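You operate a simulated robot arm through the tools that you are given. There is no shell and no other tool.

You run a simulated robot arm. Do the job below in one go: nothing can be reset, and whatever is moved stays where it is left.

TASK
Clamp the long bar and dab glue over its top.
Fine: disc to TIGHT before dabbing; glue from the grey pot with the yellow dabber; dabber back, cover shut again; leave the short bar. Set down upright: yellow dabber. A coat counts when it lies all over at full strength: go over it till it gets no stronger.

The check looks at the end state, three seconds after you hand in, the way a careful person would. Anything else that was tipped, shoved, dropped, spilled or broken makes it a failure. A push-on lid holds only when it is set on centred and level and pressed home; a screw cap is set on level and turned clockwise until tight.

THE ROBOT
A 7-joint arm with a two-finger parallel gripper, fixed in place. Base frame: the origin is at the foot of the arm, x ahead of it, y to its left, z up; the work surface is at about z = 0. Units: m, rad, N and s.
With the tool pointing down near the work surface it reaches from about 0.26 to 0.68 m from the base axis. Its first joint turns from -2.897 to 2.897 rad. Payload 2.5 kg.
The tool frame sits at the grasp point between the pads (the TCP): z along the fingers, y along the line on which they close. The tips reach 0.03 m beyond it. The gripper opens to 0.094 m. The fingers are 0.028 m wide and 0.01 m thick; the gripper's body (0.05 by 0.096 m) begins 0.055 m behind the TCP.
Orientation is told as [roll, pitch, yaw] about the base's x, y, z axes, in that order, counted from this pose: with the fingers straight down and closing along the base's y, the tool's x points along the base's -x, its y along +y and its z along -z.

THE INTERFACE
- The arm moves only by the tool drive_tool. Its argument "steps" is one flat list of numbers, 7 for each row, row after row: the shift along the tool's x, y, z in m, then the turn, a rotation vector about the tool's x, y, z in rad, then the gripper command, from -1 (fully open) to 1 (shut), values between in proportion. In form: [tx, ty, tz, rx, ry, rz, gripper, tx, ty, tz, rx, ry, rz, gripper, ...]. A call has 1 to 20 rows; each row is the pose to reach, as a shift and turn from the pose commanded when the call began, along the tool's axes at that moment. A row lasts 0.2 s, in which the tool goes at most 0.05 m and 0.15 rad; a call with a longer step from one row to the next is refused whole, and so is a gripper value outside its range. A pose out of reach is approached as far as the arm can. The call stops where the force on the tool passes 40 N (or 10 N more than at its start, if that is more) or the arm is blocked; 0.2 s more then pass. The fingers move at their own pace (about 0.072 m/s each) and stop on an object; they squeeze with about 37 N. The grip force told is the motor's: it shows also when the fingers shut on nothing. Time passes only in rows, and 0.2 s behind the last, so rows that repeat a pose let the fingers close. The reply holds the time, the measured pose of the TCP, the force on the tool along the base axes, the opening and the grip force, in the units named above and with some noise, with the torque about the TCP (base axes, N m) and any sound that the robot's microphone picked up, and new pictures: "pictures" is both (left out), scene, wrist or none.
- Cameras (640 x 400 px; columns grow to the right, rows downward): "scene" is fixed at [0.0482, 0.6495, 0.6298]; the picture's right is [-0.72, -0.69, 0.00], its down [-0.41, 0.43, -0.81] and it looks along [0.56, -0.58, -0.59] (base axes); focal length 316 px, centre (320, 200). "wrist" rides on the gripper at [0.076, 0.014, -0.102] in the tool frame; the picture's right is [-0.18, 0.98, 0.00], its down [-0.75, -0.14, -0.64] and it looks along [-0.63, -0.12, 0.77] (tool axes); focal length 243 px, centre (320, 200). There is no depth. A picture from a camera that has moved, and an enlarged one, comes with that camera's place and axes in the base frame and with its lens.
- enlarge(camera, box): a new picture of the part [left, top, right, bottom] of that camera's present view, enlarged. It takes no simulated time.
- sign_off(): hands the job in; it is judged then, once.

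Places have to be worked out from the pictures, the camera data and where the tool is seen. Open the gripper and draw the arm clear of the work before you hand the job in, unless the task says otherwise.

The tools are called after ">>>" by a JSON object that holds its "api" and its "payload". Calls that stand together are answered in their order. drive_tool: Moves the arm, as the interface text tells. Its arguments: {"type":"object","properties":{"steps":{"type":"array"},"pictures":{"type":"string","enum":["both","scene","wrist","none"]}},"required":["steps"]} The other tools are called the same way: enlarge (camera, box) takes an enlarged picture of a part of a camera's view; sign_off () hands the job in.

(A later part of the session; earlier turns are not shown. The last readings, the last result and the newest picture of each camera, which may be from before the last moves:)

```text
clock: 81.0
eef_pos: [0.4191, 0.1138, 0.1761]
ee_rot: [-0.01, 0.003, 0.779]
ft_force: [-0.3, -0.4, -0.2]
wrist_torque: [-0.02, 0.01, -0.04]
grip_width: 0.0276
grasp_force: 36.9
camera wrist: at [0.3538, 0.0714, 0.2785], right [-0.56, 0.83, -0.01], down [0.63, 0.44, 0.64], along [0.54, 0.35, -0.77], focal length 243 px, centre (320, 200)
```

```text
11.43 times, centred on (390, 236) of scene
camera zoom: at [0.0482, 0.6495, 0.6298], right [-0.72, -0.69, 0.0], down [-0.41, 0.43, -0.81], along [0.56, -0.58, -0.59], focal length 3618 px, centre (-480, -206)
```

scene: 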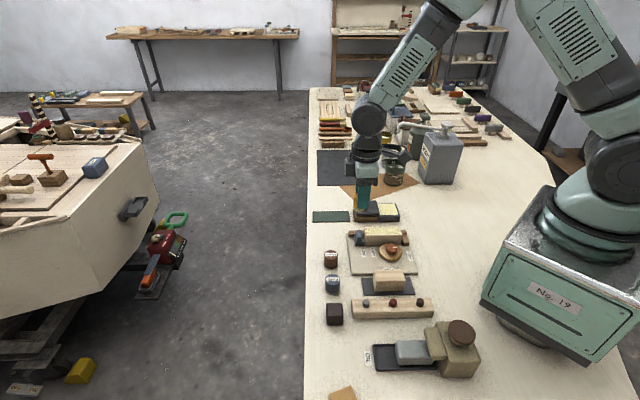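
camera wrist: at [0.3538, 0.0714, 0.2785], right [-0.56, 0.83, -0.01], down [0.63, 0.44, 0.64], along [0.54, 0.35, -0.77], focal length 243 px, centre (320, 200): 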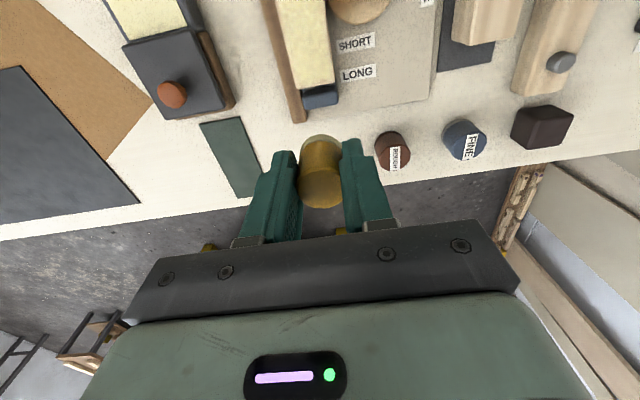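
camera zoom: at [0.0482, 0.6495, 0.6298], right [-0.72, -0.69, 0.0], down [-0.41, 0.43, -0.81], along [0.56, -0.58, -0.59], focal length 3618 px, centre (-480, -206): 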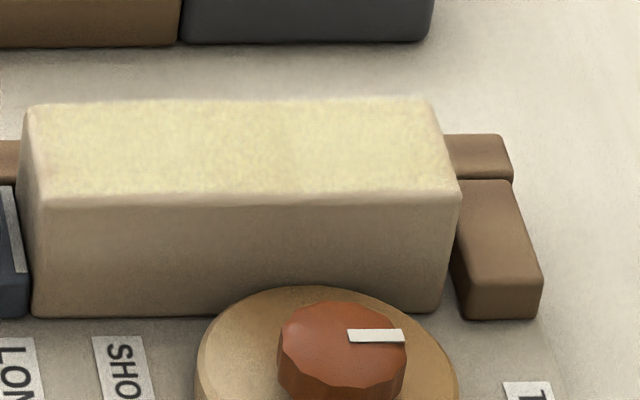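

Fairly uniform; I'll zoom on both ends to compare with the earlier look.

>>> {"api": "enlarge", "payload": {"camera": "scene", "box": [385, 222, 415, 246]}}

>>> {"api": "enlarge", "payload": {"camera": "scene", "box": [365, 222, 395, 246]}}

>>> {"api": "enlarge", "payload": {"camera": "wrist", "box": [290, 40, 360, 110]}}

```text
16.00 times, centred on (400, 234) of scene
camera zoom: at [0.0482, 0.6495, 0.6298], right [-0.72, -0.69, 0.0], down [-0.41, 0.43, -0.81], along [0.56, -0.58, -0.59], focal length 5065 px, centre (-960, -344)
```

zoom: 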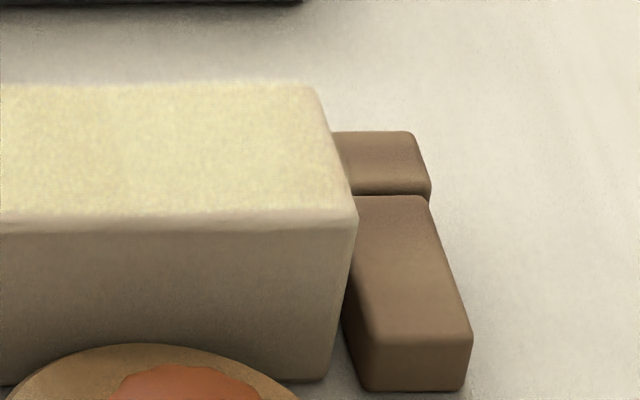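

```text
16.00 times, centred on (380, 234) of scene
camera zoom: at [0.0482, 0.6495, 0.6298], right [-0.72, -0.69, 0.0], down [-0.41, 0.43, -0.81], along [0.56, -0.58, -0.59], focal length 5065 px, centre (-640, -344)
```

zoom: 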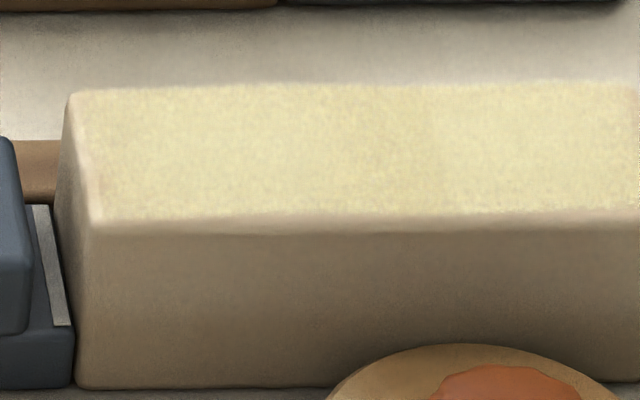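

```text
5.71 times, centred on (325, 75) of wrist
camera zoom: at [0.3538, 0.0714, 0.2785], right [-0.56, 0.83, -0.01], down [0.63, 0.44, 0.64], along [0.54, 0.35, -0.77], focal length 1386 px, centre (291, 914)
```

zoom: 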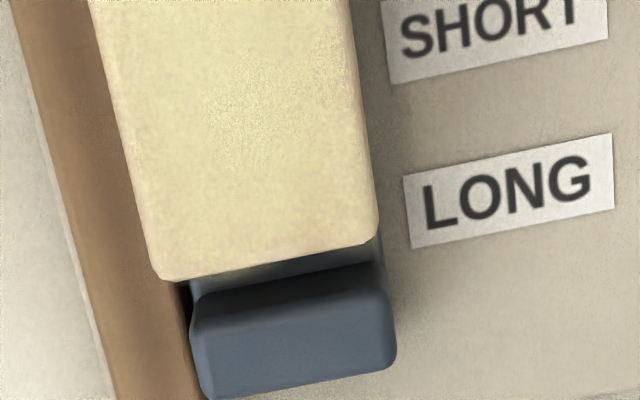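

The stop end is a touch weaker. I'll do one more reload and a final loop that works the ends.

>>> {"api": "drive_tool", "payload": {"steps": [0.027, -0.033, 0.01, 0, 0, 0, 1, 0.055, -0.066, 0.02, 0, 0, 0, 1, 0.082, -0.099, 0.03, 0, 0, 0, 1, 0.1097, -0.1325, 0.045, 0, 0, 0, 1, 0.1097, -0.1325, 0.08, 0, 0, 0, 1, 0.1097, -0.1325, 0.098, 0, 0, 0, 1, 0.1097, -0.1325, 0.101, 0, 0, 0, 1, 0.1097, -0.1325, 0.102, 0, 0, 0, 1, 0.1097, -0.1325, 0.102, 0, 0, 0, 1], "pictures": "none"}}

>>> {"api": "drive_tool", "payload": {"steps": [0, 0, 0.0008, 0, 0, 0, 1, 0, 0, 0.0012, 0, 0, 0, 1, 0, 0, 0.0012, 0, 0, 0, 1], "pictures": "none"}}

```text
clock: 83.0
eef_pos: [0.4355, -0.0587, 0.0759]
ee_rot: [-0.01, 0.005, 0.781]
ft_force: [0.1, -0.8, -1.5]
wrist_torque: [0.0, 0.01, -0.01]
grip_width: 0.0277
grasp_force: 37.5
```

```text
clock: 83.8
eef_pos: [0.4356, -0.0579, 0.0746]
ee_rot: [-0.011, 0.004, 0.78]
ft_force: [0.1, 0.3, -0.8]
wrist_torque: [0.02, 0.02, -0.02]
grip_width: 0.0275
grasp_force: 36.8
```

>>> {"api": "drive_tool", "payload": {"steps": [0, 0, 0.0008, 0, 0, 0, 1, 0, 0, 0.0014, 0, 0, 0, 1, 0, 0, 0.0018, 0, 0, 0, 1, 0, 0, 0.0018, 0, 0, 0, 1], "pictures": "none"}}

```text
clock: 84.8
eef_pos: [0.435, -0.057, 0.0729]
ee_rot: [-0.011, 0.002, 0.781]
ft_force: [0.1, -0.4, -0.6]
wrist_torque: [0.03, 0.01, 0.0]
grip_width: 0.0276
grasp_force: 36.9
```

Still no contact; a bit lower.

>>> {"api": "drive_tool", "payload": {"steps": [0, 0, 0.0006, 0, 0, 0, 1, 0, 0, 0.0012, 0, 0, 0, 1, 0, 0, 0.0016, 0, 0, 0, 1, 0, 0, 0.0016, 0, 0, 0, 1], "pictures": "scene"}}

>>> {"api": "enlarge", "payload": {"camera": "scene", "box": [340, 180, 440, 250]}}

```text
clock: 85.8
eef_pos: [0.4365, -0.0577, 0.0718]
ee_rot: [-0.01, 0.001, 0.78]
ft_force: [-3.2, 0.8, 18.9]
wrist_torque: [0.22, 0.14, 0.02]
grip_width: 0.0274
grasp_force: 37.1
```

scene: 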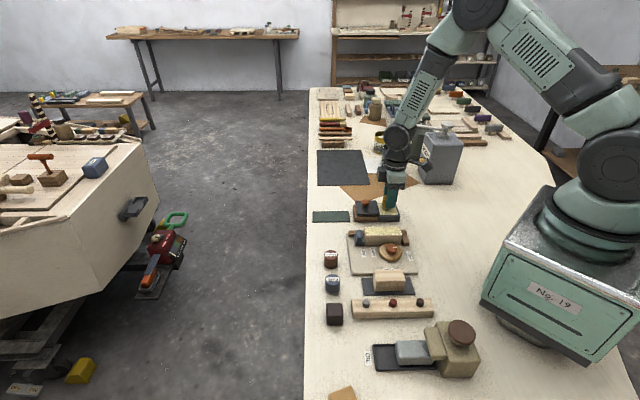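

```text
5.71 times, centred on (390, 215) of scene
camera zoom: at [0.0482, 0.6495, 0.6298], right [-0.72, -0.69, 0.0], down [-0.41, 0.43, -0.81], along [0.56, -0.58, -0.59], focal length 1809 px, centre (-80, 114)
```

zoom: 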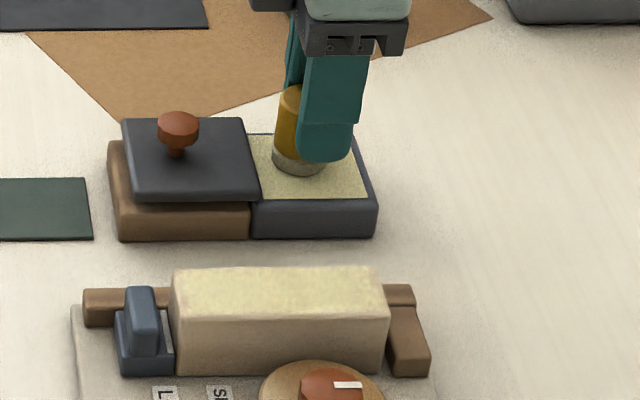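

Contact at 19 N. Back to the bar's stop end, hovering just above.

>>> {"api": "drive_tool", "payload": {"steps": [0, 0, -0.02, 0, 0, 0, 1, 0, 0, -0.0625, 0, 0, 0, 1, -0.02, 0.033, -0.0625, 0, 0, 0, 1, -0.04, 0.066, -0.0625, 0, 0, 0, 1, -0.06, 0.1, -0.0625, 0, 0, 0, 1, -0.0804, 0.1322, -0.0585, 0, 0, 0, 1, -0.0804, 0.1322, -0.035, 0, 0, 0, 1, -0.0804, 0.1322, -0.0265, 0, 0, 0, 1, -0.0804, 0.1322, -0.0255, 0, 0, 0, 1, -0.0804, 0.1322, -0.0255, 0, 0, 0, 1]}}

>>> {"api": "enlarge", "payload": {"camera": "scene", "box": [340, 195, 440, 265]}}

```text
clock: 88.0
eef_pos: [0.4002, 0.092, 0.096]
ee_rot: [-0.009, 0.002, 0.781]
ft_force: [-8.2, -1.9, 35.5]
wrist_torque: [0.0, 0.4, 0.03]
grip_width: 0.0277
grasp_force: 36.7
camera wrist: at [0.3345, 0.0501, 0.1988], right [-0.56, 0.83, -0.01], down [0.63, 0.44, 0.64], along [0.54, 0.35, -0.77], focal length 243 px, centre (320, 200)
```

scene: 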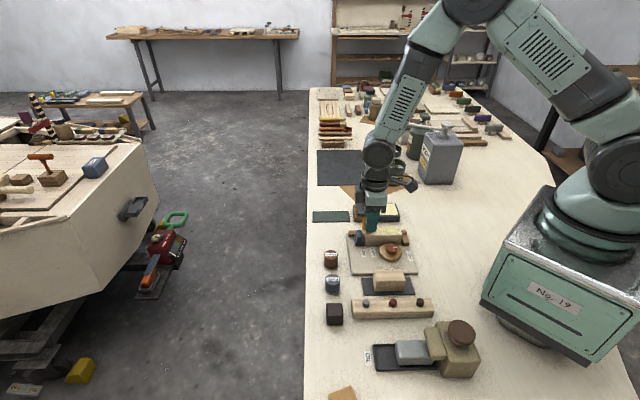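
wrist: 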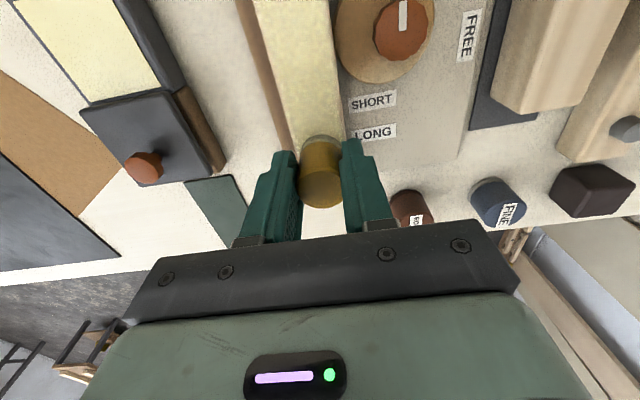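

```text
5.71 times, centred on (390, 230) of scene
camera zoom: at [0.0482, 0.6495, 0.6298], right [-0.72, -0.69, 0.0], down [-0.41, 0.43, -0.81], along [0.56, -0.58, -0.59], focal length 1809 px, centre (-80, 29)
```

zoom: 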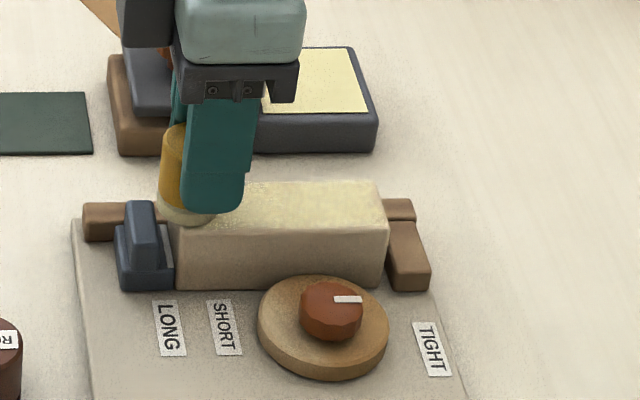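

Pressing too firmly with the foot close to the tab. I'll ease up and shift 3 mm back from it, then run the lanes.

>>> {"api": "drive_tool", "payload": {"steps": [0, 0, -0.0015, 0, 0, 0, 1, 0.003, 0, -0.0015, 0, 0, 0, 1, 0.003, -0.006, -0.0013, 0, 0, 0, 1, 0.003, 0, -0.0013, 0, 0, 0, 1, 0.003, 0.006, -0.0013, 0, 0, 0, 1, 0.014, 0.006, -0.0013, 0, 0, 0, 1, 0.025, 0.006, -0.0013, 0, 0, 0, 1, 0.036, 0.006, -0.0013, 0, 0, 0, 1, 0.047, 0.006, -0.0013, 0, 0, 0, 1, 0.058, 0.006, -0.0013, 0, 0, 0, 1, 0.07, 0.006, -0.0013, 0, 0, 0, 1, 0.083, 0.006, -0.0013, 0, 0, 0, 1, 0.083, 0, -0.0013, 0, 0, 0, 1, 0.083, -0.006, -0.0013, 0, 0, 0, 1, 0.07, -0.006, -0.0013, 0, 0, 0, 1, 0.058, -0.006, -0.0013, 0, 0, 0, 1, 0.047, -0.006, -0.0013, 0, 0, 0, 1, 0.036, -0.006, -0.0013, 0, 0, 0, 1, 0.025, -0.006, -0.0013, 0, 0, 0, 1, 0.014, -0.006, -0.0013, 0, 0, 0, 1], "pictures": "scene"}}

>>> {"api": "enlarge", "payload": {"camera": "scene", "box": [340, 195, 440, 265]}}

```text
clock: 92.2
eef_pos: [0.3942, 0.0802, 0.0968]
ee_rot: [-0.01, 0.003, 0.781]
ft_force: [-2.0, -2.1, 10.6]
wrist_torque: [-0.06, 0.1, 0.0]
grip_width: 0.0277
grasp_force: 36.7
```

scene: 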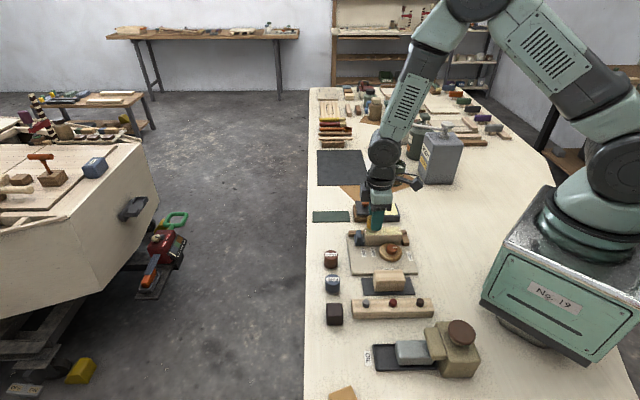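

```text
5.71 times, centred on (390, 230) of scene
camera zoom: at [0.0482, 0.6495, 0.6298], right [-0.72, -0.69, 0.0], down [-0.41, 0.43, -0.81], along [0.56, -0.58, -0.59], focal length 1809 px, centre (-80, 29)
```

zoom: 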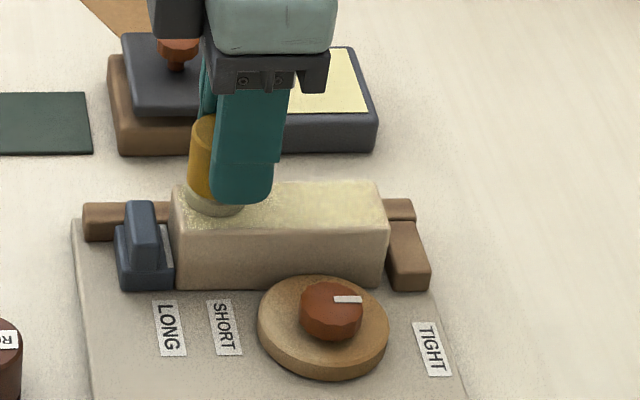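

Now the stop end sideways again, the centre lane back, a sideways sweep at the far end, then lift and look.

>>> {"api": "drive_tool", "payload": {"steps": [-0.011, 0, 0, 0, 0, 0, 1, -0.011, 0.006, 0, 0, 0, 0, 1, -0.011, 0.012, 0, 0, 0, 0, 1, -0.011, 0.006, 0, 0, 0, 0, 1, 0, 0.006, 0, 0, 0, 0, 1, 0.012, 0.006, 0, 0, 0, 0, 1, 0.024, 0.006, 0, 0, 0, 0, 1, 0.036, 0.006, 0, 0, 0, 0, 1, 0.048, 0.006, 0, 0, 0, 0, 1, 0.06, 0.006, 0, 0, 0, 0, 1, 0.071, 0.006, 0, 0, 0, 0, 1, 0.071, 0.012, 0, 0, 0, 0, 1, 0.071, 0, 0, 0, 0, 0, 1, 0.06, 0.004, 0, 0, 0, 0, 1, 0.05, 0.006, -0.01, 0, 0, 0, 1, 0.03, 0.006, -0.05, 0, 0, 0, 1, 0.0, 0.006, -0.08, 0, 0, 0, 1, -0.04, 0.006, -0.08, 0, 0, 0, 1, -0.04, 0.006, -0.08, 0, 0, 0, 1]}}

>>> {"api": "enlarge", "payload": {"camera": "wrist", "box": [260, 0, 360, 110]}}

>>> {"api": "enlarge", "payload": {"camera": "scene", "box": [385, 222, 415, 246]}}

>>> {"api": "enlarge", "payload": {"camera": "scene", "box": [365, 222, 395, 246]}}

>>> {"api": "enlarge", "payload": {"camera": "scene", "box": [340, 165, 440, 265]}}

```text
clock: 96.2
eef_pos: [0.4164, 0.1116, 0.1763]
ee_rot: [-0.01, 0.004, 0.78]
ft_force: [-0.1, 1.3, -0.3]
wrist_torque: [0.0, 0.01, -0.01]
grip_width: 0.0277
grasp_force: 36.8
camera wrist: at [0.3519, 0.0689, 0.2787], right [-0.56, 0.83, -0.01], down [0.63, 0.44, 0.64], along [0.54, 0.35, -0.77], focal length 243 px, centre (320, 200)
```

scene: 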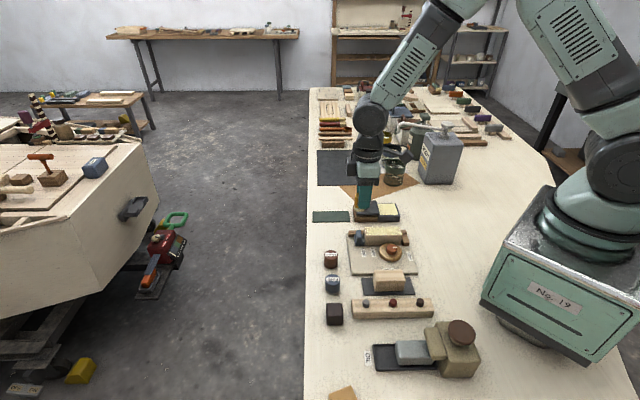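
wrist: 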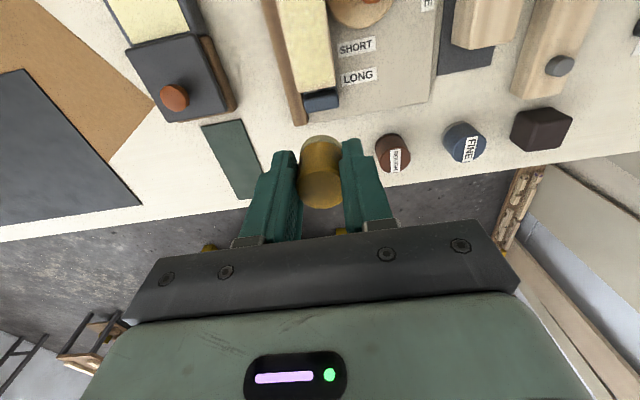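

```text
3.64 times, centred on (310, 55) of wrist
camera zoom: at [0.3519, 0.0689, 0.2787], right [-0.56, 0.83, -0.01], down [0.63, 0.44, 0.64], along [0.54, 0.35, -0.77], focal length 882 px, centre (356, 727)
```

zoom: 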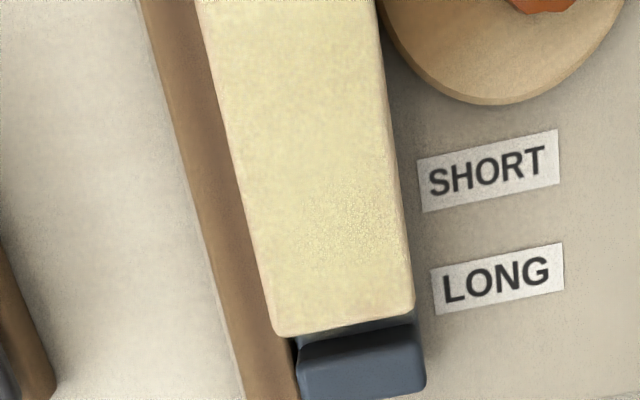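

```text
16.00 times, centred on (400, 234) of scene
camera zoom: at [0.0482, 0.6495, 0.6298], right [-0.72, -0.69, 0.0], down [-0.41, 0.43, -0.81], along [0.56, -0.58, -0.59], focal length 5065 px, centre (-960, -344)
```

zoom: 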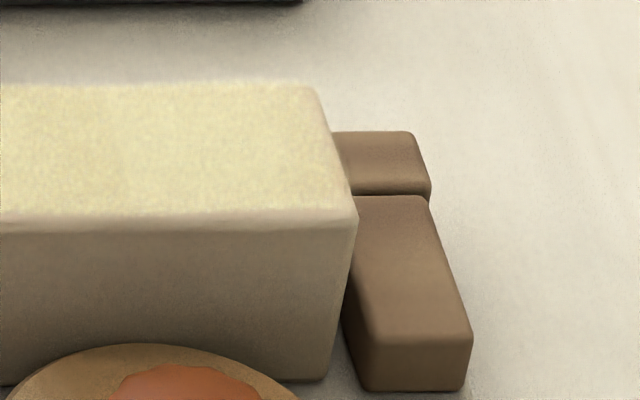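

```text
16.00 times, centred on (380, 234) of scene
camera zoom: at [0.0482, 0.6495, 0.6298], right [-0.72, -0.69, 0.0], down [-0.41, 0.43, -0.81], along [0.56, -0.58, -0.59], focal length 5065 px, centre (-640, -344)
```

zoom: 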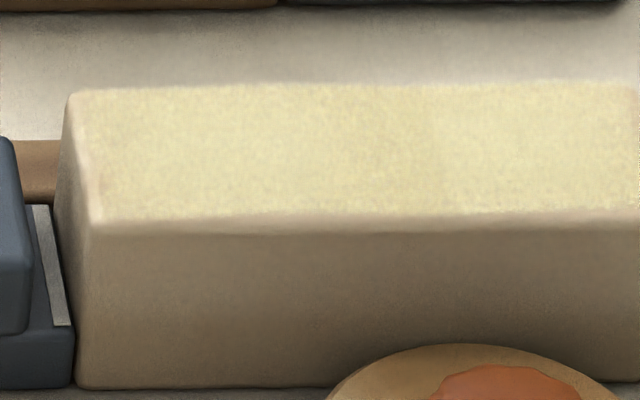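

```text
4.00 times, centred on (390, 215) of scene
camera zoom: at [0.0482, 0.6495, 0.6298], right [-0.72, -0.69, 0.0], down [-0.41, 0.43, -0.81], along [0.56, -0.58, -0.59], focal length 1266 px, centre (40, 140)
```

zoom: 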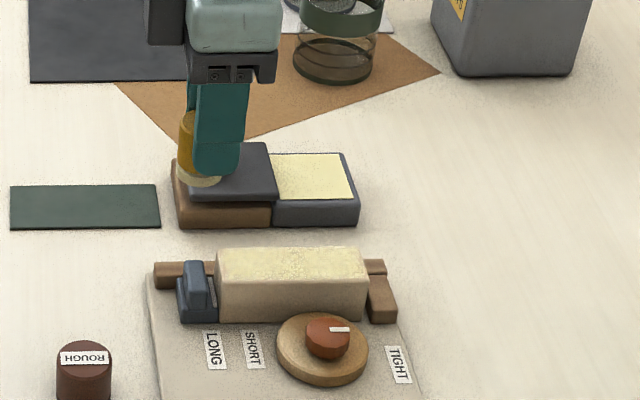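

The coat looks saturated and unchanged at the stop end. I'll check the far end from above with the wrist camera.

>>> {"api": "drive_tool", "payload": {"steps": [0.025, 0, 0, 0, 0, 0, 1, 0.05, 0, 0, 0, 0, 0, 1, 0.06, 0, 0, 0, 0, 0, 1, 0.06, 0, 0, 0, 0, 0, 1], "pictures": "wrist"}}

>>> {"api": "enlarge", "payload": {"camera": "wrist", "box": [270, 0, 370, 110]}}

>>> {"api": "enlarge", "payload": {"camera": "wrist", "box": [280, 20, 350, 70]}}

```text
clock: 97.2
eef_pos: [0.3747, 0.0696, 0.1762]
ee_rot: [-0.01, 0.001, 0.78]
ft_force: [0.7, 0.1, 0.4]
wrist_torque: [0.05, 0.0, 0.02]
grip_width: 0.0277
grasp_force: 37.0
camera wrist: at [0.3095, 0.0265, 0.2793], right [-0.56, 0.83, -0.01], down [0.63, 0.44, 0.64], along [0.54, 0.35, -0.77], focal length 243 px, centre (320, 200)
```

wrist: 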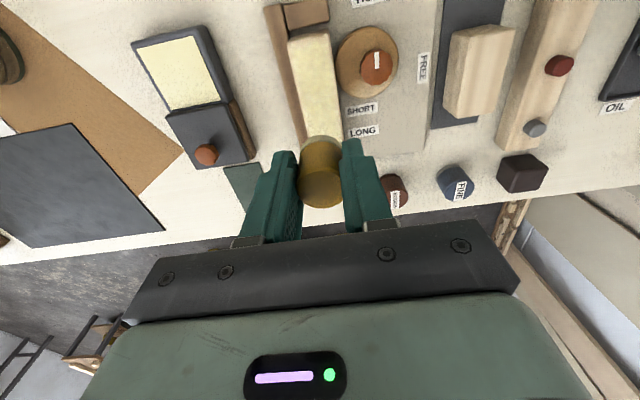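

```text
3.64 times, centred on (320, 55) of wrist
camera zoom: at [0.3095, 0.0265, 0.2793], right [-0.56, 0.83, -0.01], down [0.63, 0.44, 0.64], along [0.54, 0.35, -0.77], focal length 882 px, centre (320, 727)
```

zoom: 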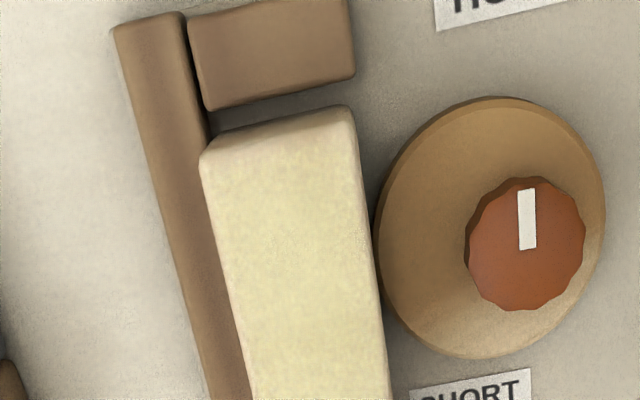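

```text
8.00 times, centred on (315, 45) of wrist
camera zoom: at [0.3095, 0.0265, 0.2793], right [-0.56, 0.83, -0.01], down [0.63, 0.44, 0.64], along [0.54, 0.35, -0.77], focal length 1941 px, centre (360, 1440)
```

zoom: 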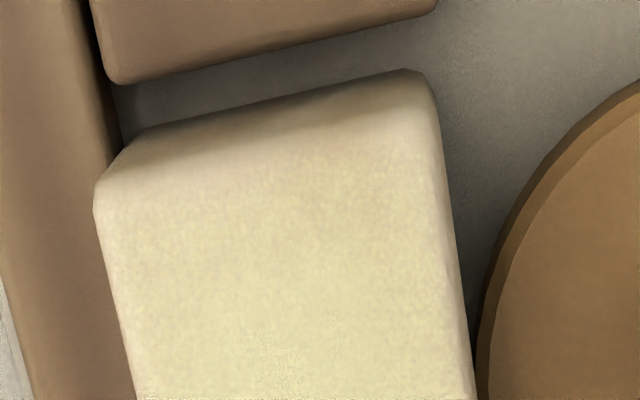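

The far end is slightly paler than the middle. I'll reload and work both ends specifically.

>>> {"api": "drive_tool", "payload": {"steps": [0.012, -0.033, 0.01, 0, 0, 0, 1, 0.024, -0.066, 0.02, 0, 0, 0, 1, 0.036, -0.1, 0.03, 0, 0, 0, 1, 0.0463, -0.1333, 0.045, 0, 0, 0, 1, 0.0463, -0.1333, 0.08, 0, 0, 0, 1, 0.0463, -0.1333, 0.098, 0, 0, 0, 1, 0.0463, -0.1333, 0.102, 0, 0, 0, 1, 0.0463, -0.1333, 0.104, 0, 0, 0, 1, 0.0463, -0.1333, 0.104, 0, 0, 0, 1], "pictures": "none"}}

>>> {"api": "drive_tool", "payload": {"steps": [0, 0, 0.0007, 0, 0, 0, 1, 0, 0, 0.0012, 0, 0, 0, 1, 0, 0, 0.0012, 0, 0, 0, 1], "pictures": "none"}}

```text
clock: 99.2
eef_pos: [0.4367, -0.0587, 0.0731]
ee_rot: [-0.011, 0.003, 0.779]
ft_force: [-0.5, -0.1, -1.3]
wrist_torque: [-0.01, 0.0, 0.0]
grip_width: 0.0278
grasp_force: 36.7
```

```text
clock: 100.0
eef_pos: [0.4358, -0.0594, 0.0725]
ee_rot: [-0.01, 0.003, 0.78]
ft_force: [-0.3, -0.6, 0.2]
wrist_torque: [0.01, 0.02, 0.03]
grip_width: 0.0276
grasp_force: 37.0
```

>>> {"api": "drive_tool", "payload": {"steps": [0, 0, 0.0007, 0, 0, 0, 1, 0, 0, 0.0014, 0, 0, 0, 1, 0, 0, 0.002, 0, 0, 0, 1, 0, 0, 0.002, 0, 0, 0, 1], "pictures": "none"}}

```text
clock: 101.0
eef_pos: [0.4365, -0.058, 0.0713]
ee_rot: [-0.012, 0.001, 0.782]
ft_force: [-6.3, -1.5, 29.4]
wrist_torque: [0.18, 0.23, 0.06]
grip_width: 0.0276
grasp_force: 37.4
```

Reloaded at 29 N. I'll move to the far end of the bar and touch down lightly.

>>> {"api": "drive_tool", "payload": {"steps": [0, 0, -0.02, 0, 0, 0, 1, 0, 0, -0.0625, 0, 0, 0, 1, 0.001, 0.033, -0.0625, 0, 0, 0, 1, 0.002, 0.066, -0.0625, 0, 0, 0, 1, 0.003, 0.1, -0.0625, 0, 0, 0, 1, 0.0043, 0.1319, -0.0585, 0, 0, 0, 1, 0.0043, 0.1319, -0.035, 0, 0, 0, 1, 0.0043, 0.1319, -0.0285, 0, 0, 0, 1, 0.0043, 0.1319, -0.0275, 0, 0, 0, 1, 0.0043, 0.1319, -0.0275, 0, 0, 0, 1], "pictures": "scene"}}

>>> {"api": "enlarge", "payload": {"camera": "scene", "box": [340, 195, 440, 265]}}

```text
clock: 103.2
eef_pos: [0.34, 0.0328, 0.0971]
ee_rot: [-0.009, 0.001, 0.783]
ft_force: [-0.1, 0.3, 2.7]
wrist_torque: [0.08, 0.04, -0.02]
grip_width: 0.0278
grasp_force: 36.5
```

scene: 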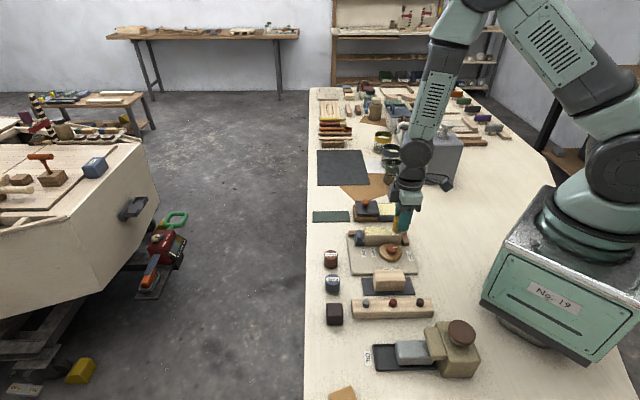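

```text
5.71 times, centred on (390, 230) of scene
camera zoom: at [0.0482, 0.6495, 0.6298], right [-0.72, -0.69, 0.0], down [-0.41, 0.43, -0.81], along [0.56, -0.58, -0.59], focal length 1809 px, centre (-80, 29)
```

zoom: 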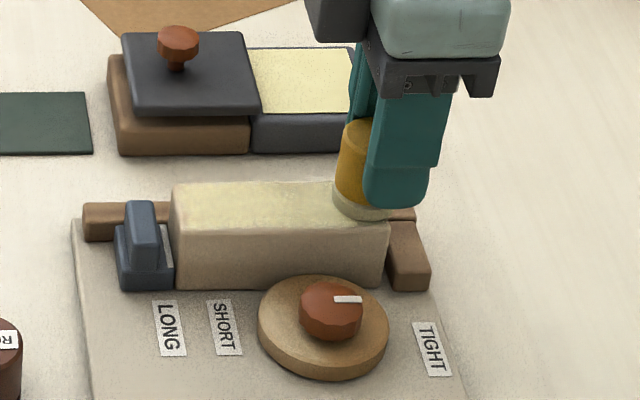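

The foot sits 10 mm inside the end, so recent strokes stopped short there. I'll stroke back and forth over the far end zone, reaching closer to the edge with a light press.

>>> {"api": "drive_tool", "payload": {"steps": [0, 0, 0.0005, 0, 0, 0, 1, 0.004, 0, 0.0005, 0, 0, 0, 1, 0.004, 0.006, 0.0005, 0, 0, 0, 1, -0.008, 0.006, 0.0005, 0, 0, 0, 1, -0.02, 0.006, 0.0005, 0, 0, 0, 1, -0.008, 0.006, 0.0005, 0, 0, 0, 1, 0.004, 0.006, 0.0005, 0, 0, 0, 1, 0.004, -0.006, 0.0005, 0, 0, 0, 1, -0.008, -0.006, 0.0005, 0, 0, 0, 1, -0.02, -0.006, 0.0005, 0, 0, 0, 1, -0.008, -0.006, 0.0005, 0, 0, 0, 1, 0.004, -0.006, 0.0005, 0, 0, 0, 1, 0.004, 0, 0.0005, 0, 0, 0, 1, -0.01, 0, 0.0005, 0, 0, 0, 1, -0.022, 0, 0.0005, 0, 0, 0, 1, -0.01, 0, 0.0005, 0, 0, 0, 1, 0.004, 0, 0.0005, 0, 0, 0, 1, -0.01, 0, 0.0005, 0, 0, 0, 1, -0.022, 0, 0.0005, 0, 0, 0, 1, -0.034, 0, 0.0005, 0, 0, 0, 1], "pictures": "scene"}}

>>> {"api": "enlarge", "payload": {"camera": "scene", "box": [340, 195, 440, 265]}}

```text
clock: 107.5
eef_pos: [0.3653, 0.0566, 0.0969]
ee_rot: [-0.013, 0.004, 0.78]
ft_force: [-4.7, -5.1, 23.1]
wrist_torque: [-0.09, 0.17, -0.02]
grip_width: 0.028
grasp_force: 37.3
```

scene: 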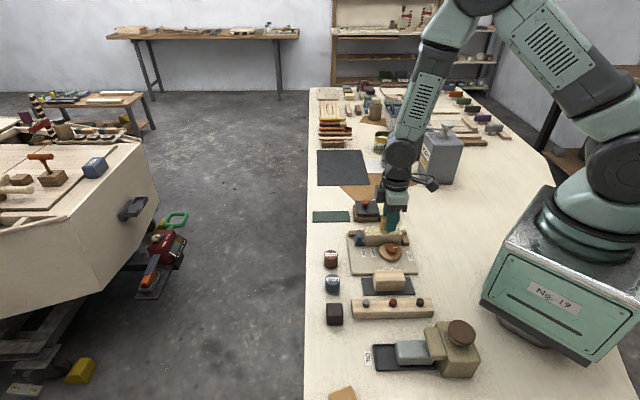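

```text
5.71 times, centred on (390, 230) of scene
camera zoom: at [0.0482, 0.6495, 0.6298], right [-0.72, -0.69, 0.0], down [-0.41, 0.43, -0.81], along [0.56, -0.58, -0.59], focal length 1809 px, centre (-80, 29)
```

zoom: 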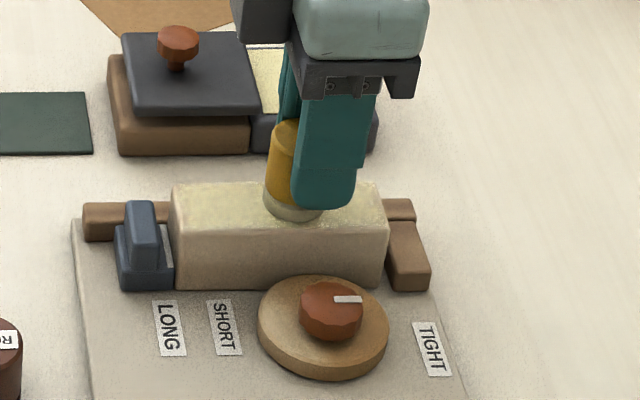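

Force is a bit high, so I'll ease up and do the same work over the stop-end zone.

>>> {"api": "drive_tool", "payload": {"steps": [0, 0, -0.0008, 0, 0, 0, 1, -0.012, 0, -0.0008, 0, 0, 0, 1, -0.024, 0, -0.0008, 0, 0, 0, 1, -0.036, 0, -0.0008, 0, 0, 0, 1, -0.047, 0, -0.0008, 0, 0, 0, 1, -0.047, 0.006, -0.0008, 0, 0, 0, 1, -0.036, 0.006, -0.0008, 0, 0, 0, 1, -0.025, 0.006, -0.0008, 0, 0, 0, 1, -0.036, 0.006, -0.0008, 0, 0, 0, 1, -0.047, 0.006, -0.0008, 0, 0, 0, 1, -0.047, -0.006, -0.0008, 0, 0, 0, 1, -0.036, -0.006, -0.0008, 0, 0, 0, 1, -0.025, -0.006, -0.0008, 0, 0, 0, 1, -0.036, -0.006, -0.0008, 0, 0, 0, 1, -0.047, -0.006, -0.0008, 0, 0, 0, 1, -0.047, 0, -0.0008, 0, 0, 0, 1, -0.035, 0, -0.0008, 0, 0, 0, 1, -0.023, 0, -0.0008, 0, 0, 0, 1, -0.035, 0, -0.0008, 0, 0, 0, 1, -0.046, 0, -0.0008, 0, 0, 0, 1], "pictures": "scene"}}

>>> {"api": "enlarge", "payload": {"camera": "scene", "box": [340, 195, 440, 265]}}

```text
clock: 111.7
eef_pos: [0.3962, 0.0886, 0.0966]
ee_rot: [-0.012, 0.003, 0.779]
ft_force: [-0.1, -0.2, 0.5]
wrist_torque: [0.0, -0.02, 0.0]
grip_width: 0.0276
grasp_force: 36.5
```

scene: 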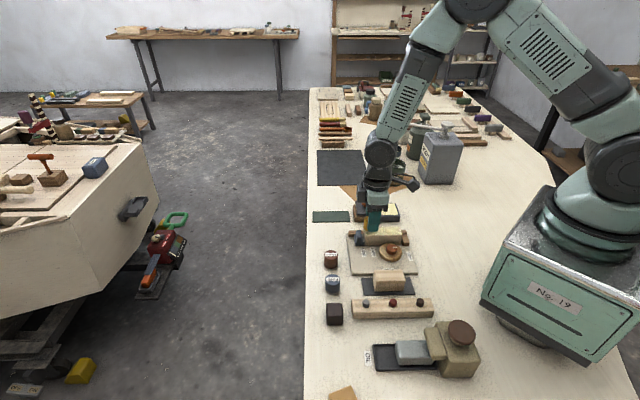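

```text
5.71 times, centred on (390, 230) of scene
camera zoom: at [0.0482, 0.6495, 0.6298], right [-0.72, -0.69, 0.0], down [-0.41, 0.43, -0.81], along [0.56, -0.58, -0.59], focal length 1809 px, centre (-80, 29)
```

zoom: 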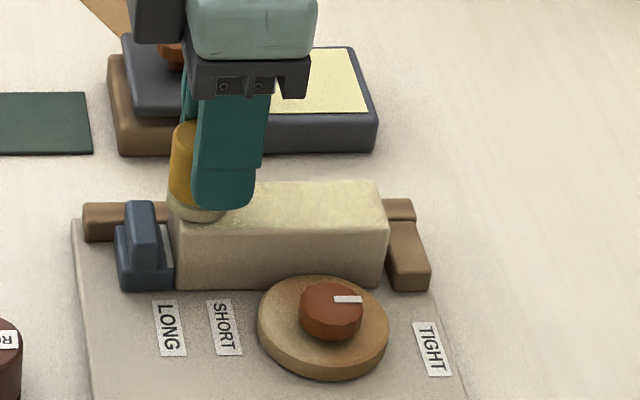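

Contact faded there, so I'll repeat the stop-end pattern with a little more press and 3 mm closer to the edge.

>>> {"api": "drive_tool", "payload": {"steps": [0, 0, 0.0006, 0, 0, 0, 1, -0.003, 0, 0.0008, 0, 0, 0, 1, -0.003, 0.006, 0.0008, 0, 0, 0, 1, 0.01, 0.006, 0.0008, 0, 0, 0, 1, 0.022, 0.006, 0.0008, 0, 0, 0, 1, 0.01, 0.006, 0.0008, 0, 0, 0, 1, -0.003, 0.006, 0.0008, 0, 0, 0, 1, -0.003, -0.006, 0.0008, 0, 0, 0, 1, 0.01, -0.006, 0.0008, 0, 0, 0, 1, 0.022, -0.006, 0.0008, 0, 0, 0, 1, 0.01, -0.006, 0.0008, 0, 0, 0, 1, -0.003, -0.006, 0.0008, 0, 0, 0, 1, -0.003, 0, 0.0008, 0, 0, 0, 1, 0.01, 0, 0.0008, 0, 0, 0, 1, 0.022, 0, 0.0008, 0, 0, 0, 1, 0.01, 0, 0.0008, 0, 0, 0, 1, -0.003, 0, 0.0008, 0, 0, 0, 1, 0.01, 0, 0.0008, 0, 0, 0, 1], "pictures": "none"}}

```text
clock: 115.5
eef_pos: [0.3911, 0.0829, 0.097]
ee_rot: [-0.011, -0.001, 0.782]
ft_force: [2.1, 3.2, 9.9]
wrist_torque: [0.18, -0.12, -0.03]
grip_width: 0.0277
grasp_force: 37.6
```

Contact held at about 10 N. I'll lift and inspect the whole coat.

>>> {"api": "drive_tool", "payload": {"steps": [0.01, 0, -0.02, 0, 0, 0, 1, 0.01, 0, -0.05, 0, 0, 0, 1, 0.01, 0, -0.08, 0, 0, 0, 1, 0.022, 0, -0.08, 0, 0, 0, 1, 0.022, 0, -0.08, 0, 0, 0, 1]}}

>>> {"api": "enlarge", "payload": {"camera": "wrist", "box": [280, 20, 350, 70]}}

>>> {"api": "enlarge", "payload": {"camera": "wrist", "box": [270, 0, 370, 140]}}

>>> {"api": "enlarge", "payload": {"camera": "scene", "box": [385, 222, 415, 246]}}

>>> {"api": "enlarge", "payload": {"camera": "scene", "box": [365, 222, 395, 246]}}

```text
clock: 116.7
eef_pos: [0.3737, 0.0671, 0.1774]
ee_rot: [-0.011, 0.003, 0.783]
ft_force: [0.0, -0.7, -0.2]
wrist_torque: [0.02, -0.02, 0.0]
grip_width: 0.0277
grasp_force: 36.8
camera wrist: at [0.3093, 0.0238, 0.2795], right [-0.56, 0.83, -0.01], down [0.63, 0.44, 0.64], along [0.54, 0.35, -0.77], focal length 243 px, centre (320, 200)
```

scene: 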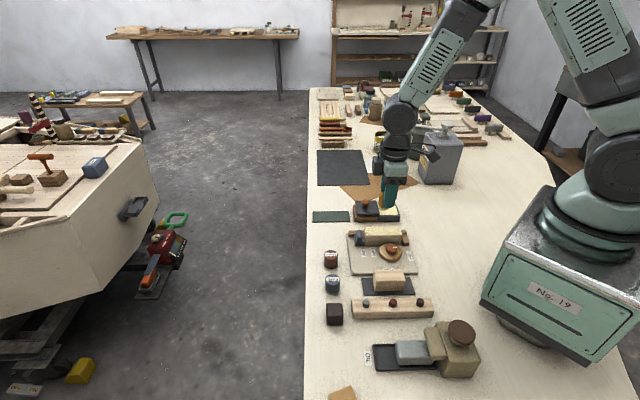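
wrist: 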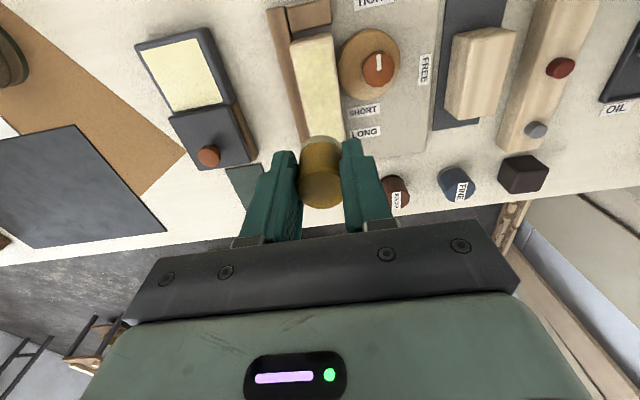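

```text
8.00 times, centred on (315, 45) of wrist
camera zoom: at [0.3093, 0.0238, 0.2795], right [-0.56, 0.83, -0.01], down [0.63, 0.44, 0.64], along [0.54, 0.35, -0.77], focal length 1941 px, centre (360, 1440)
```

zoom: 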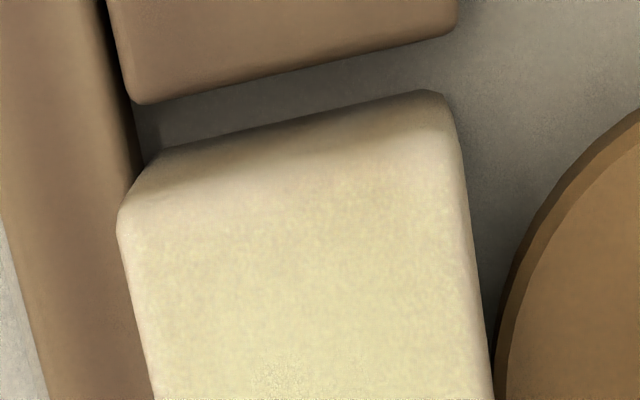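

```text
2.86 times, centred on (320, 70) of wrist
camera zoom: at [0.3093, 0.0238, 0.2795], right [-0.56, 0.83, -0.01], down [0.63, 0.44, 0.64], along [0.54, 0.35, -0.77], focal length 693 px, centre (320, 571)
```

zoom: 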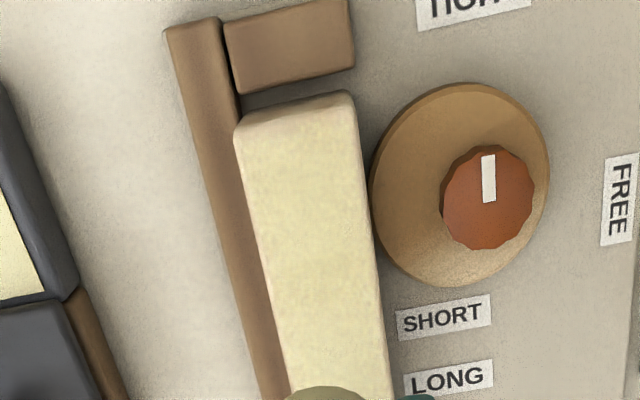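

```text
16.00 times, centred on (400, 234) of scene
camera zoom: at [0.0482, 0.6495, 0.6298], right [-0.72, -0.69, 0.0], down [-0.41, 0.43, -0.81], along [0.56, -0.58, -0.59], focal length 5065 px, centre (-960, -344)
```

zoom: 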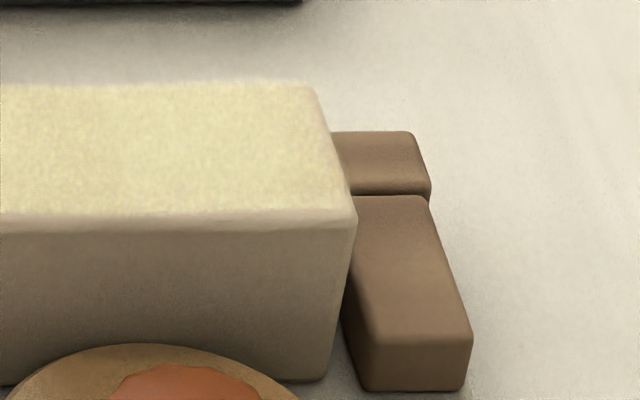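

```text
16.00 times, centred on (380, 234) of scene
camera zoom: at [0.0482, 0.6495, 0.6298], right [-0.72, -0.69, 0.0], down [-0.41, 0.43, -0.81], along [0.56, -0.58, -0.59], focal length 5065 px, centre (-640, -344)
```

zoom: 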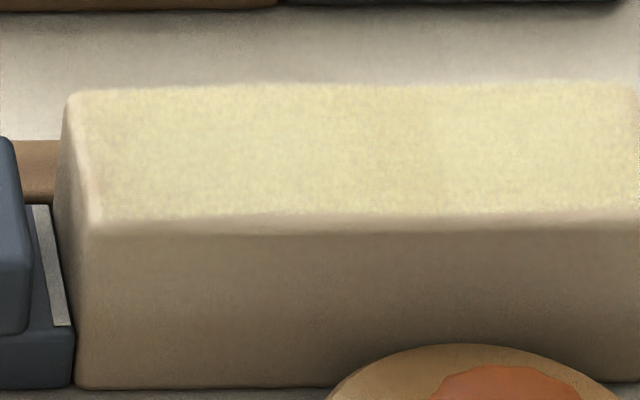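

The coat is uniform and unchanged from the previous round, so it's at full strength. I'll take the dabber back to its spot and stop a bit above the table.

>>> {"api": "drive_tool", "payload": {"steps": [-0.034, -0.002, 0, 0, 0, 0, 1, -0.068, -0.004, 0.01, 0, 0, 0, 1, -0.102, -0.006, 0.03, 0, 0, 0, 1, -0.137, -0.0078, 0.06, 0, 0, 0, 1, -0.137, -0.0078, 0.09, 0, 0, 0, 1, -0.137, -0.0078, 0.117, 0, 0, 0, 1, -0.137, -0.0078, 0.117, 0, 0, 0, 1]}}

>>> {"api": "enlarge", "payload": {"camera": "scene", "box": [310, 205, 380, 265]}}

```text
clock: 118.2
eef_pos: [0.4778, 0.1578, 0.0597]
ee_rot: [-0.011, 0.002, 0.78]
ft_force: [-0.2, -0.6, -0.2]
wrist_torque: [0.0, 0.02, -0.03]
grip_width: 0.0272
grasp_force: 36.8
camera wrist: at [0.4123, 0.114, 0.162], right [-0.56, 0.83, -0.01], down [0.63, 0.44, 0.64], along [0.54, 0.35, -0.77], focal length 243 px, centre (320, 200)
```

scene: 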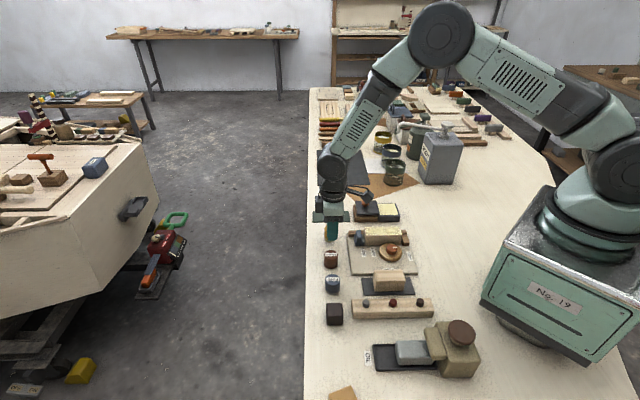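
wrist: 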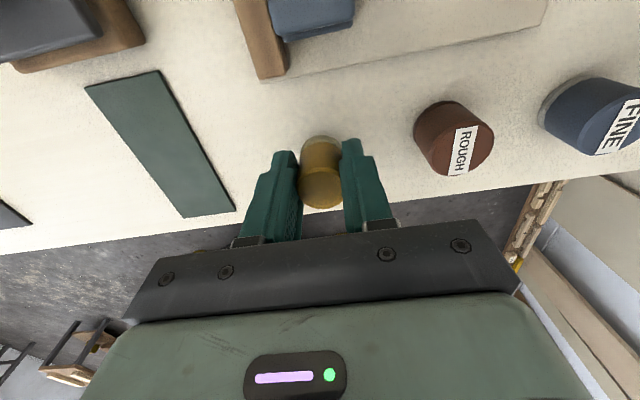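

```text
6.67 times, centred on (345, 235) of scene
camera zoom: at [0.0482, 0.6495, 0.6298], right [-0.72, -0.69, 0.0], down [-0.41, 0.43, -0.81], along [0.56, -0.58, -0.59], focal length 2110 px, centre (153, -33)
```

zoom: 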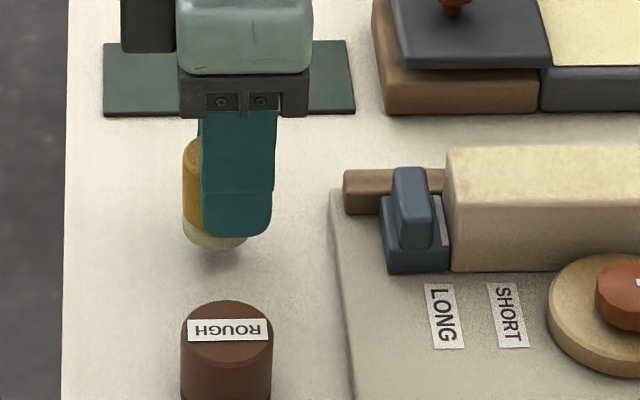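

Dabber is over its old spot, about 12 mm up. Lowering to contact.

>>> {"api": "drive_tool", "payload": {"steps": [0, 0, 0.006, 0, 0, 0, 1, 0, 0, 0.011, 0, 0, 0, 1, 0, 0, 0.0118, 0, 0, 0, 1, 0, 0, 0.0126, 0, 0, 0, 1, 0, 0, 0.0126, 0, 0, 0, 1], "pictures": "none"}}

```text
clock: 119.5
eef_pos: [0.4783, 0.1563, 0.0465]
ee_rot: [-0.009, 0.001, 0.779]
ft_force: [-2.1, -0.4, 4.8]
wrist_torque: [0.04, 0.1, 0.04]
grip_width: 0.0276
grasp_force: 36.9
```

Touching at 5 N. A slightly firmer press seats it flat, then I open and rise straight up.

>>> {"api": "drive_tool", "payload": {"steps": [0, 0, 0.0006, 0, 0, 0, 1, 0, 0, 0.001, 0, 0, 0, 1, 0, 0, 0.0006, 0, 0, 0, 0.35, 0, 0, 0.0, 0, 0, 0, 0.2, 0, 0, 0.0, 0, 0, 0, -0.1, 0, 0, 0.0, 0, 0, 0, -0.3, 0, 0, 0, 0, 0, 0, -0.3, 0, 0, -0.02, 0, 0, 0, -0.3, 0, 0, -0.06, 0, 0, 0, -0.3, 0, 0, -0.1, 0, 0, 0, -0.3, 0, 0, -0.1, 0, 0, 0, -0.3]}}

>>> {"api": "enlarge", "payload": {"camera": "scene", "box": [310, 215, 380, 275]}}

```text
clock: 121.8
eef_pos: [0.4767, 0.1559, 0.1466]
ee_rot: [-0.011, 0.006, 0.779]
ft_force: [0.4, 0.2, 0.5]
wrist_torque: [0.0, 0.01, 0.0]
grip_width: 0.061
grasp_force: 0.1
camera wrist: at [0.4119, 0.1134, 0.2494], right [-0.56, 0.83, -0.01], down [0.63, 0.44, 0.64], along [0.54, 0.35, -0.77], focal length 243 px, centre (320, 200)
```

scene: 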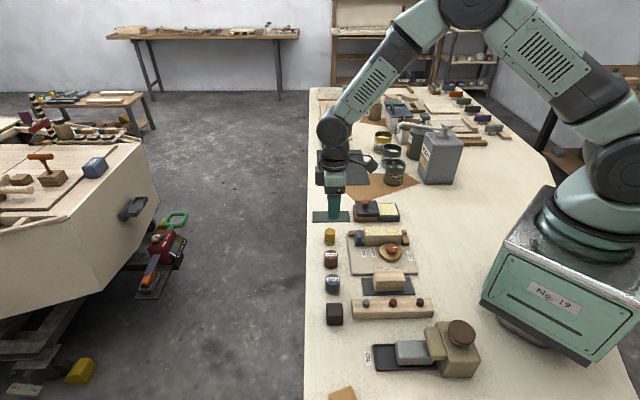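
wrist: 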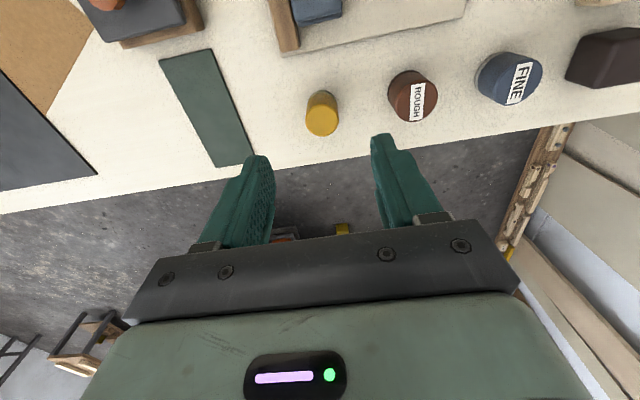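

```text
6.67 times, centred on (345, 245) of scene
camera zoom: at [0.0482, 0.6495, 0.6298], right [-0.72, -0.69, 0.0], down [-0.41, 0.43, -0.81], along [0.56, -0.58, -0.59], focal length 2110 px, centre (153, -100)
```

zoom: 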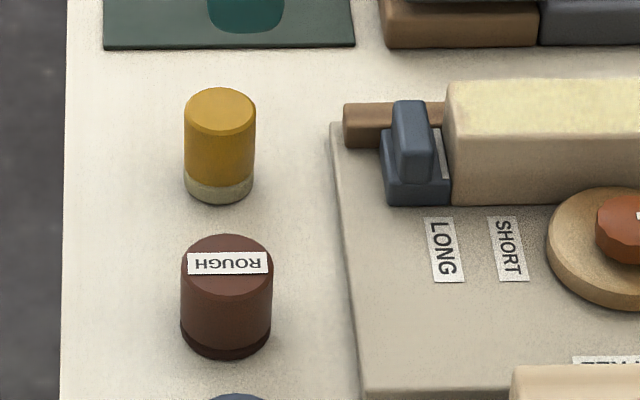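

The dabber stands upright on its spot. Now back to the cover knob at about (0.485, −0.004), levelling the tool on the way.

>>> {"api": "drive_tool", "payload": {"steps": [0.027, -0.03, 0, -0.002, -0.002, 0, -0.3, 0.054, -0.06, 0, -0.004, -0.004, 0, -0.3, 0.08, -0.09, 0, -0.006, -0.006, 0, -0.3, 0.1065, -0.119, 0, -0.008, -0.008, 0, -0.3, 0.1065, -0.119, 0.03, -0.008, -0.008, 0, -0.3, 0.1065, -0.119, 0.03, -0.008, -0.008, 0, -0.3]}}

>>> {"api": "enlarge", "payload": {"camera": "wrist", "box": [220, 60, 420, 200]}}

```text
clock: 123.2
eef_pos: [0.4852, -0.0041, 0.118]
ee_rot: [-0.002, -0.005, 0.781]
ft_force: [0.5, 0.1, 0.4]
wrist_torque: [0.02, 0.01, 0.01]
grip_width: 0.061
grasp_force: 0.1
camera wrist: at [0.4203, -0.0482, 0.2203], right [-0.56, 0.83, 0.0], down [0.63, 0.43, 0.65], along [0.54, 0.36, -0.76], focal length 243 px, centre (320, 200)
```

scene: 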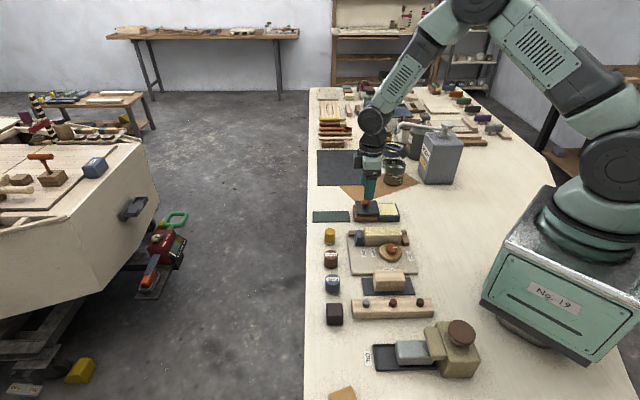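
wrist: 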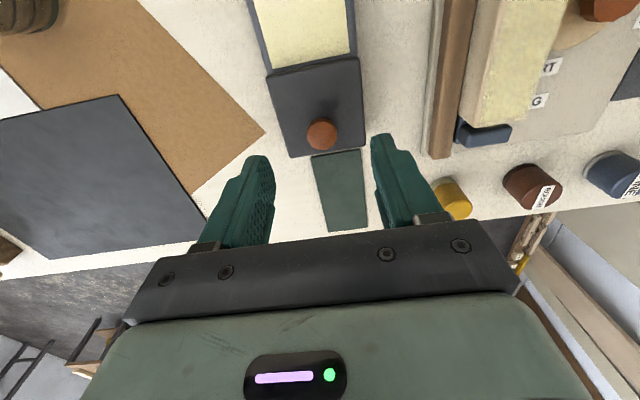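

```text
2.86 times, centred on (320, 130) of wrist
camera zoom: at [0.4203, -0.0482, 0.2203], right [-0.56, 0.83, 0.0], down [0.63, 0.43, 0.65], along [0.54, 0.36, -0.76], focal length 693 px, centre (320, 400)
```

zoom: 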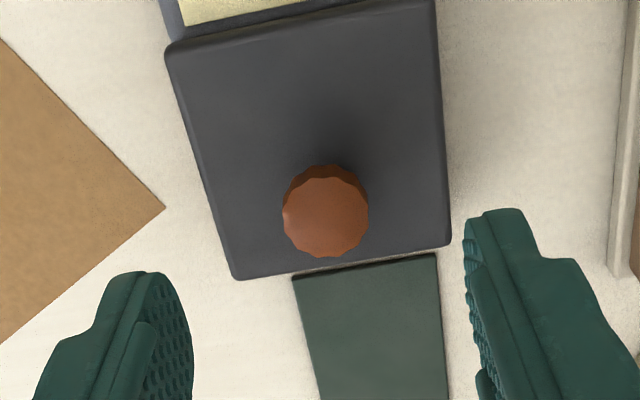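

Aligned with the knob. Descend and grip.

>>> {"api": "drive_tool", "payload": {"steps": [0, 0, 0.02, -0.0035, 0.0036, 0, -0.3, 0, 0, 0.043, -0.0035, 0.0036, 0, -0.3, 0, 0, 0.043, -0.0035, 0.0036, 0, 0.3, 0, 0, 0.043, -0.0035, 0.0036, 0, 1, 0, 0, 0.043, -0.0035, 0.0036, 0, 1, 0, 0, 0.043, -0.0035, 0.0036, 0, 1], "pictures": "wrist"}}

```text
clock: 124.7
eef_pos: [0.4853, -0.0025, 0.0743]
ee_rot: [0.002, -0.001, 0.782]
ft_force: [-2.4, 3.4, 0.6]
wrist_torque: [0.06, -0.01, 0.05]
grip_width: 0.0215
grasp_force: 45.1
camera wrist: at [0.4209, -0.0467, 0.1772], right [-0.56, 0.83, 0.0], down [0.63, 0.43, 0.64], along [0.53, 0.36, -0.77], focal length 243 px, centre (320, 200)
```

wrist: 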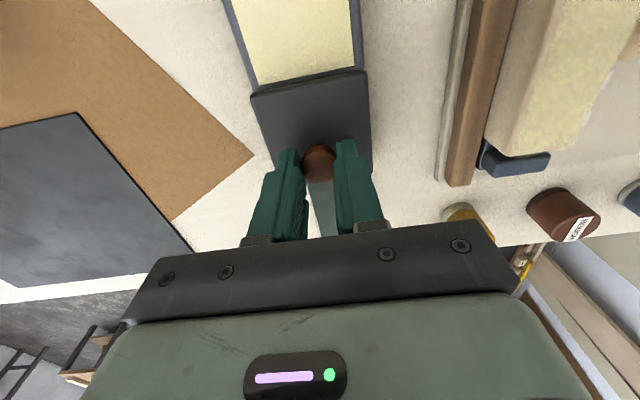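

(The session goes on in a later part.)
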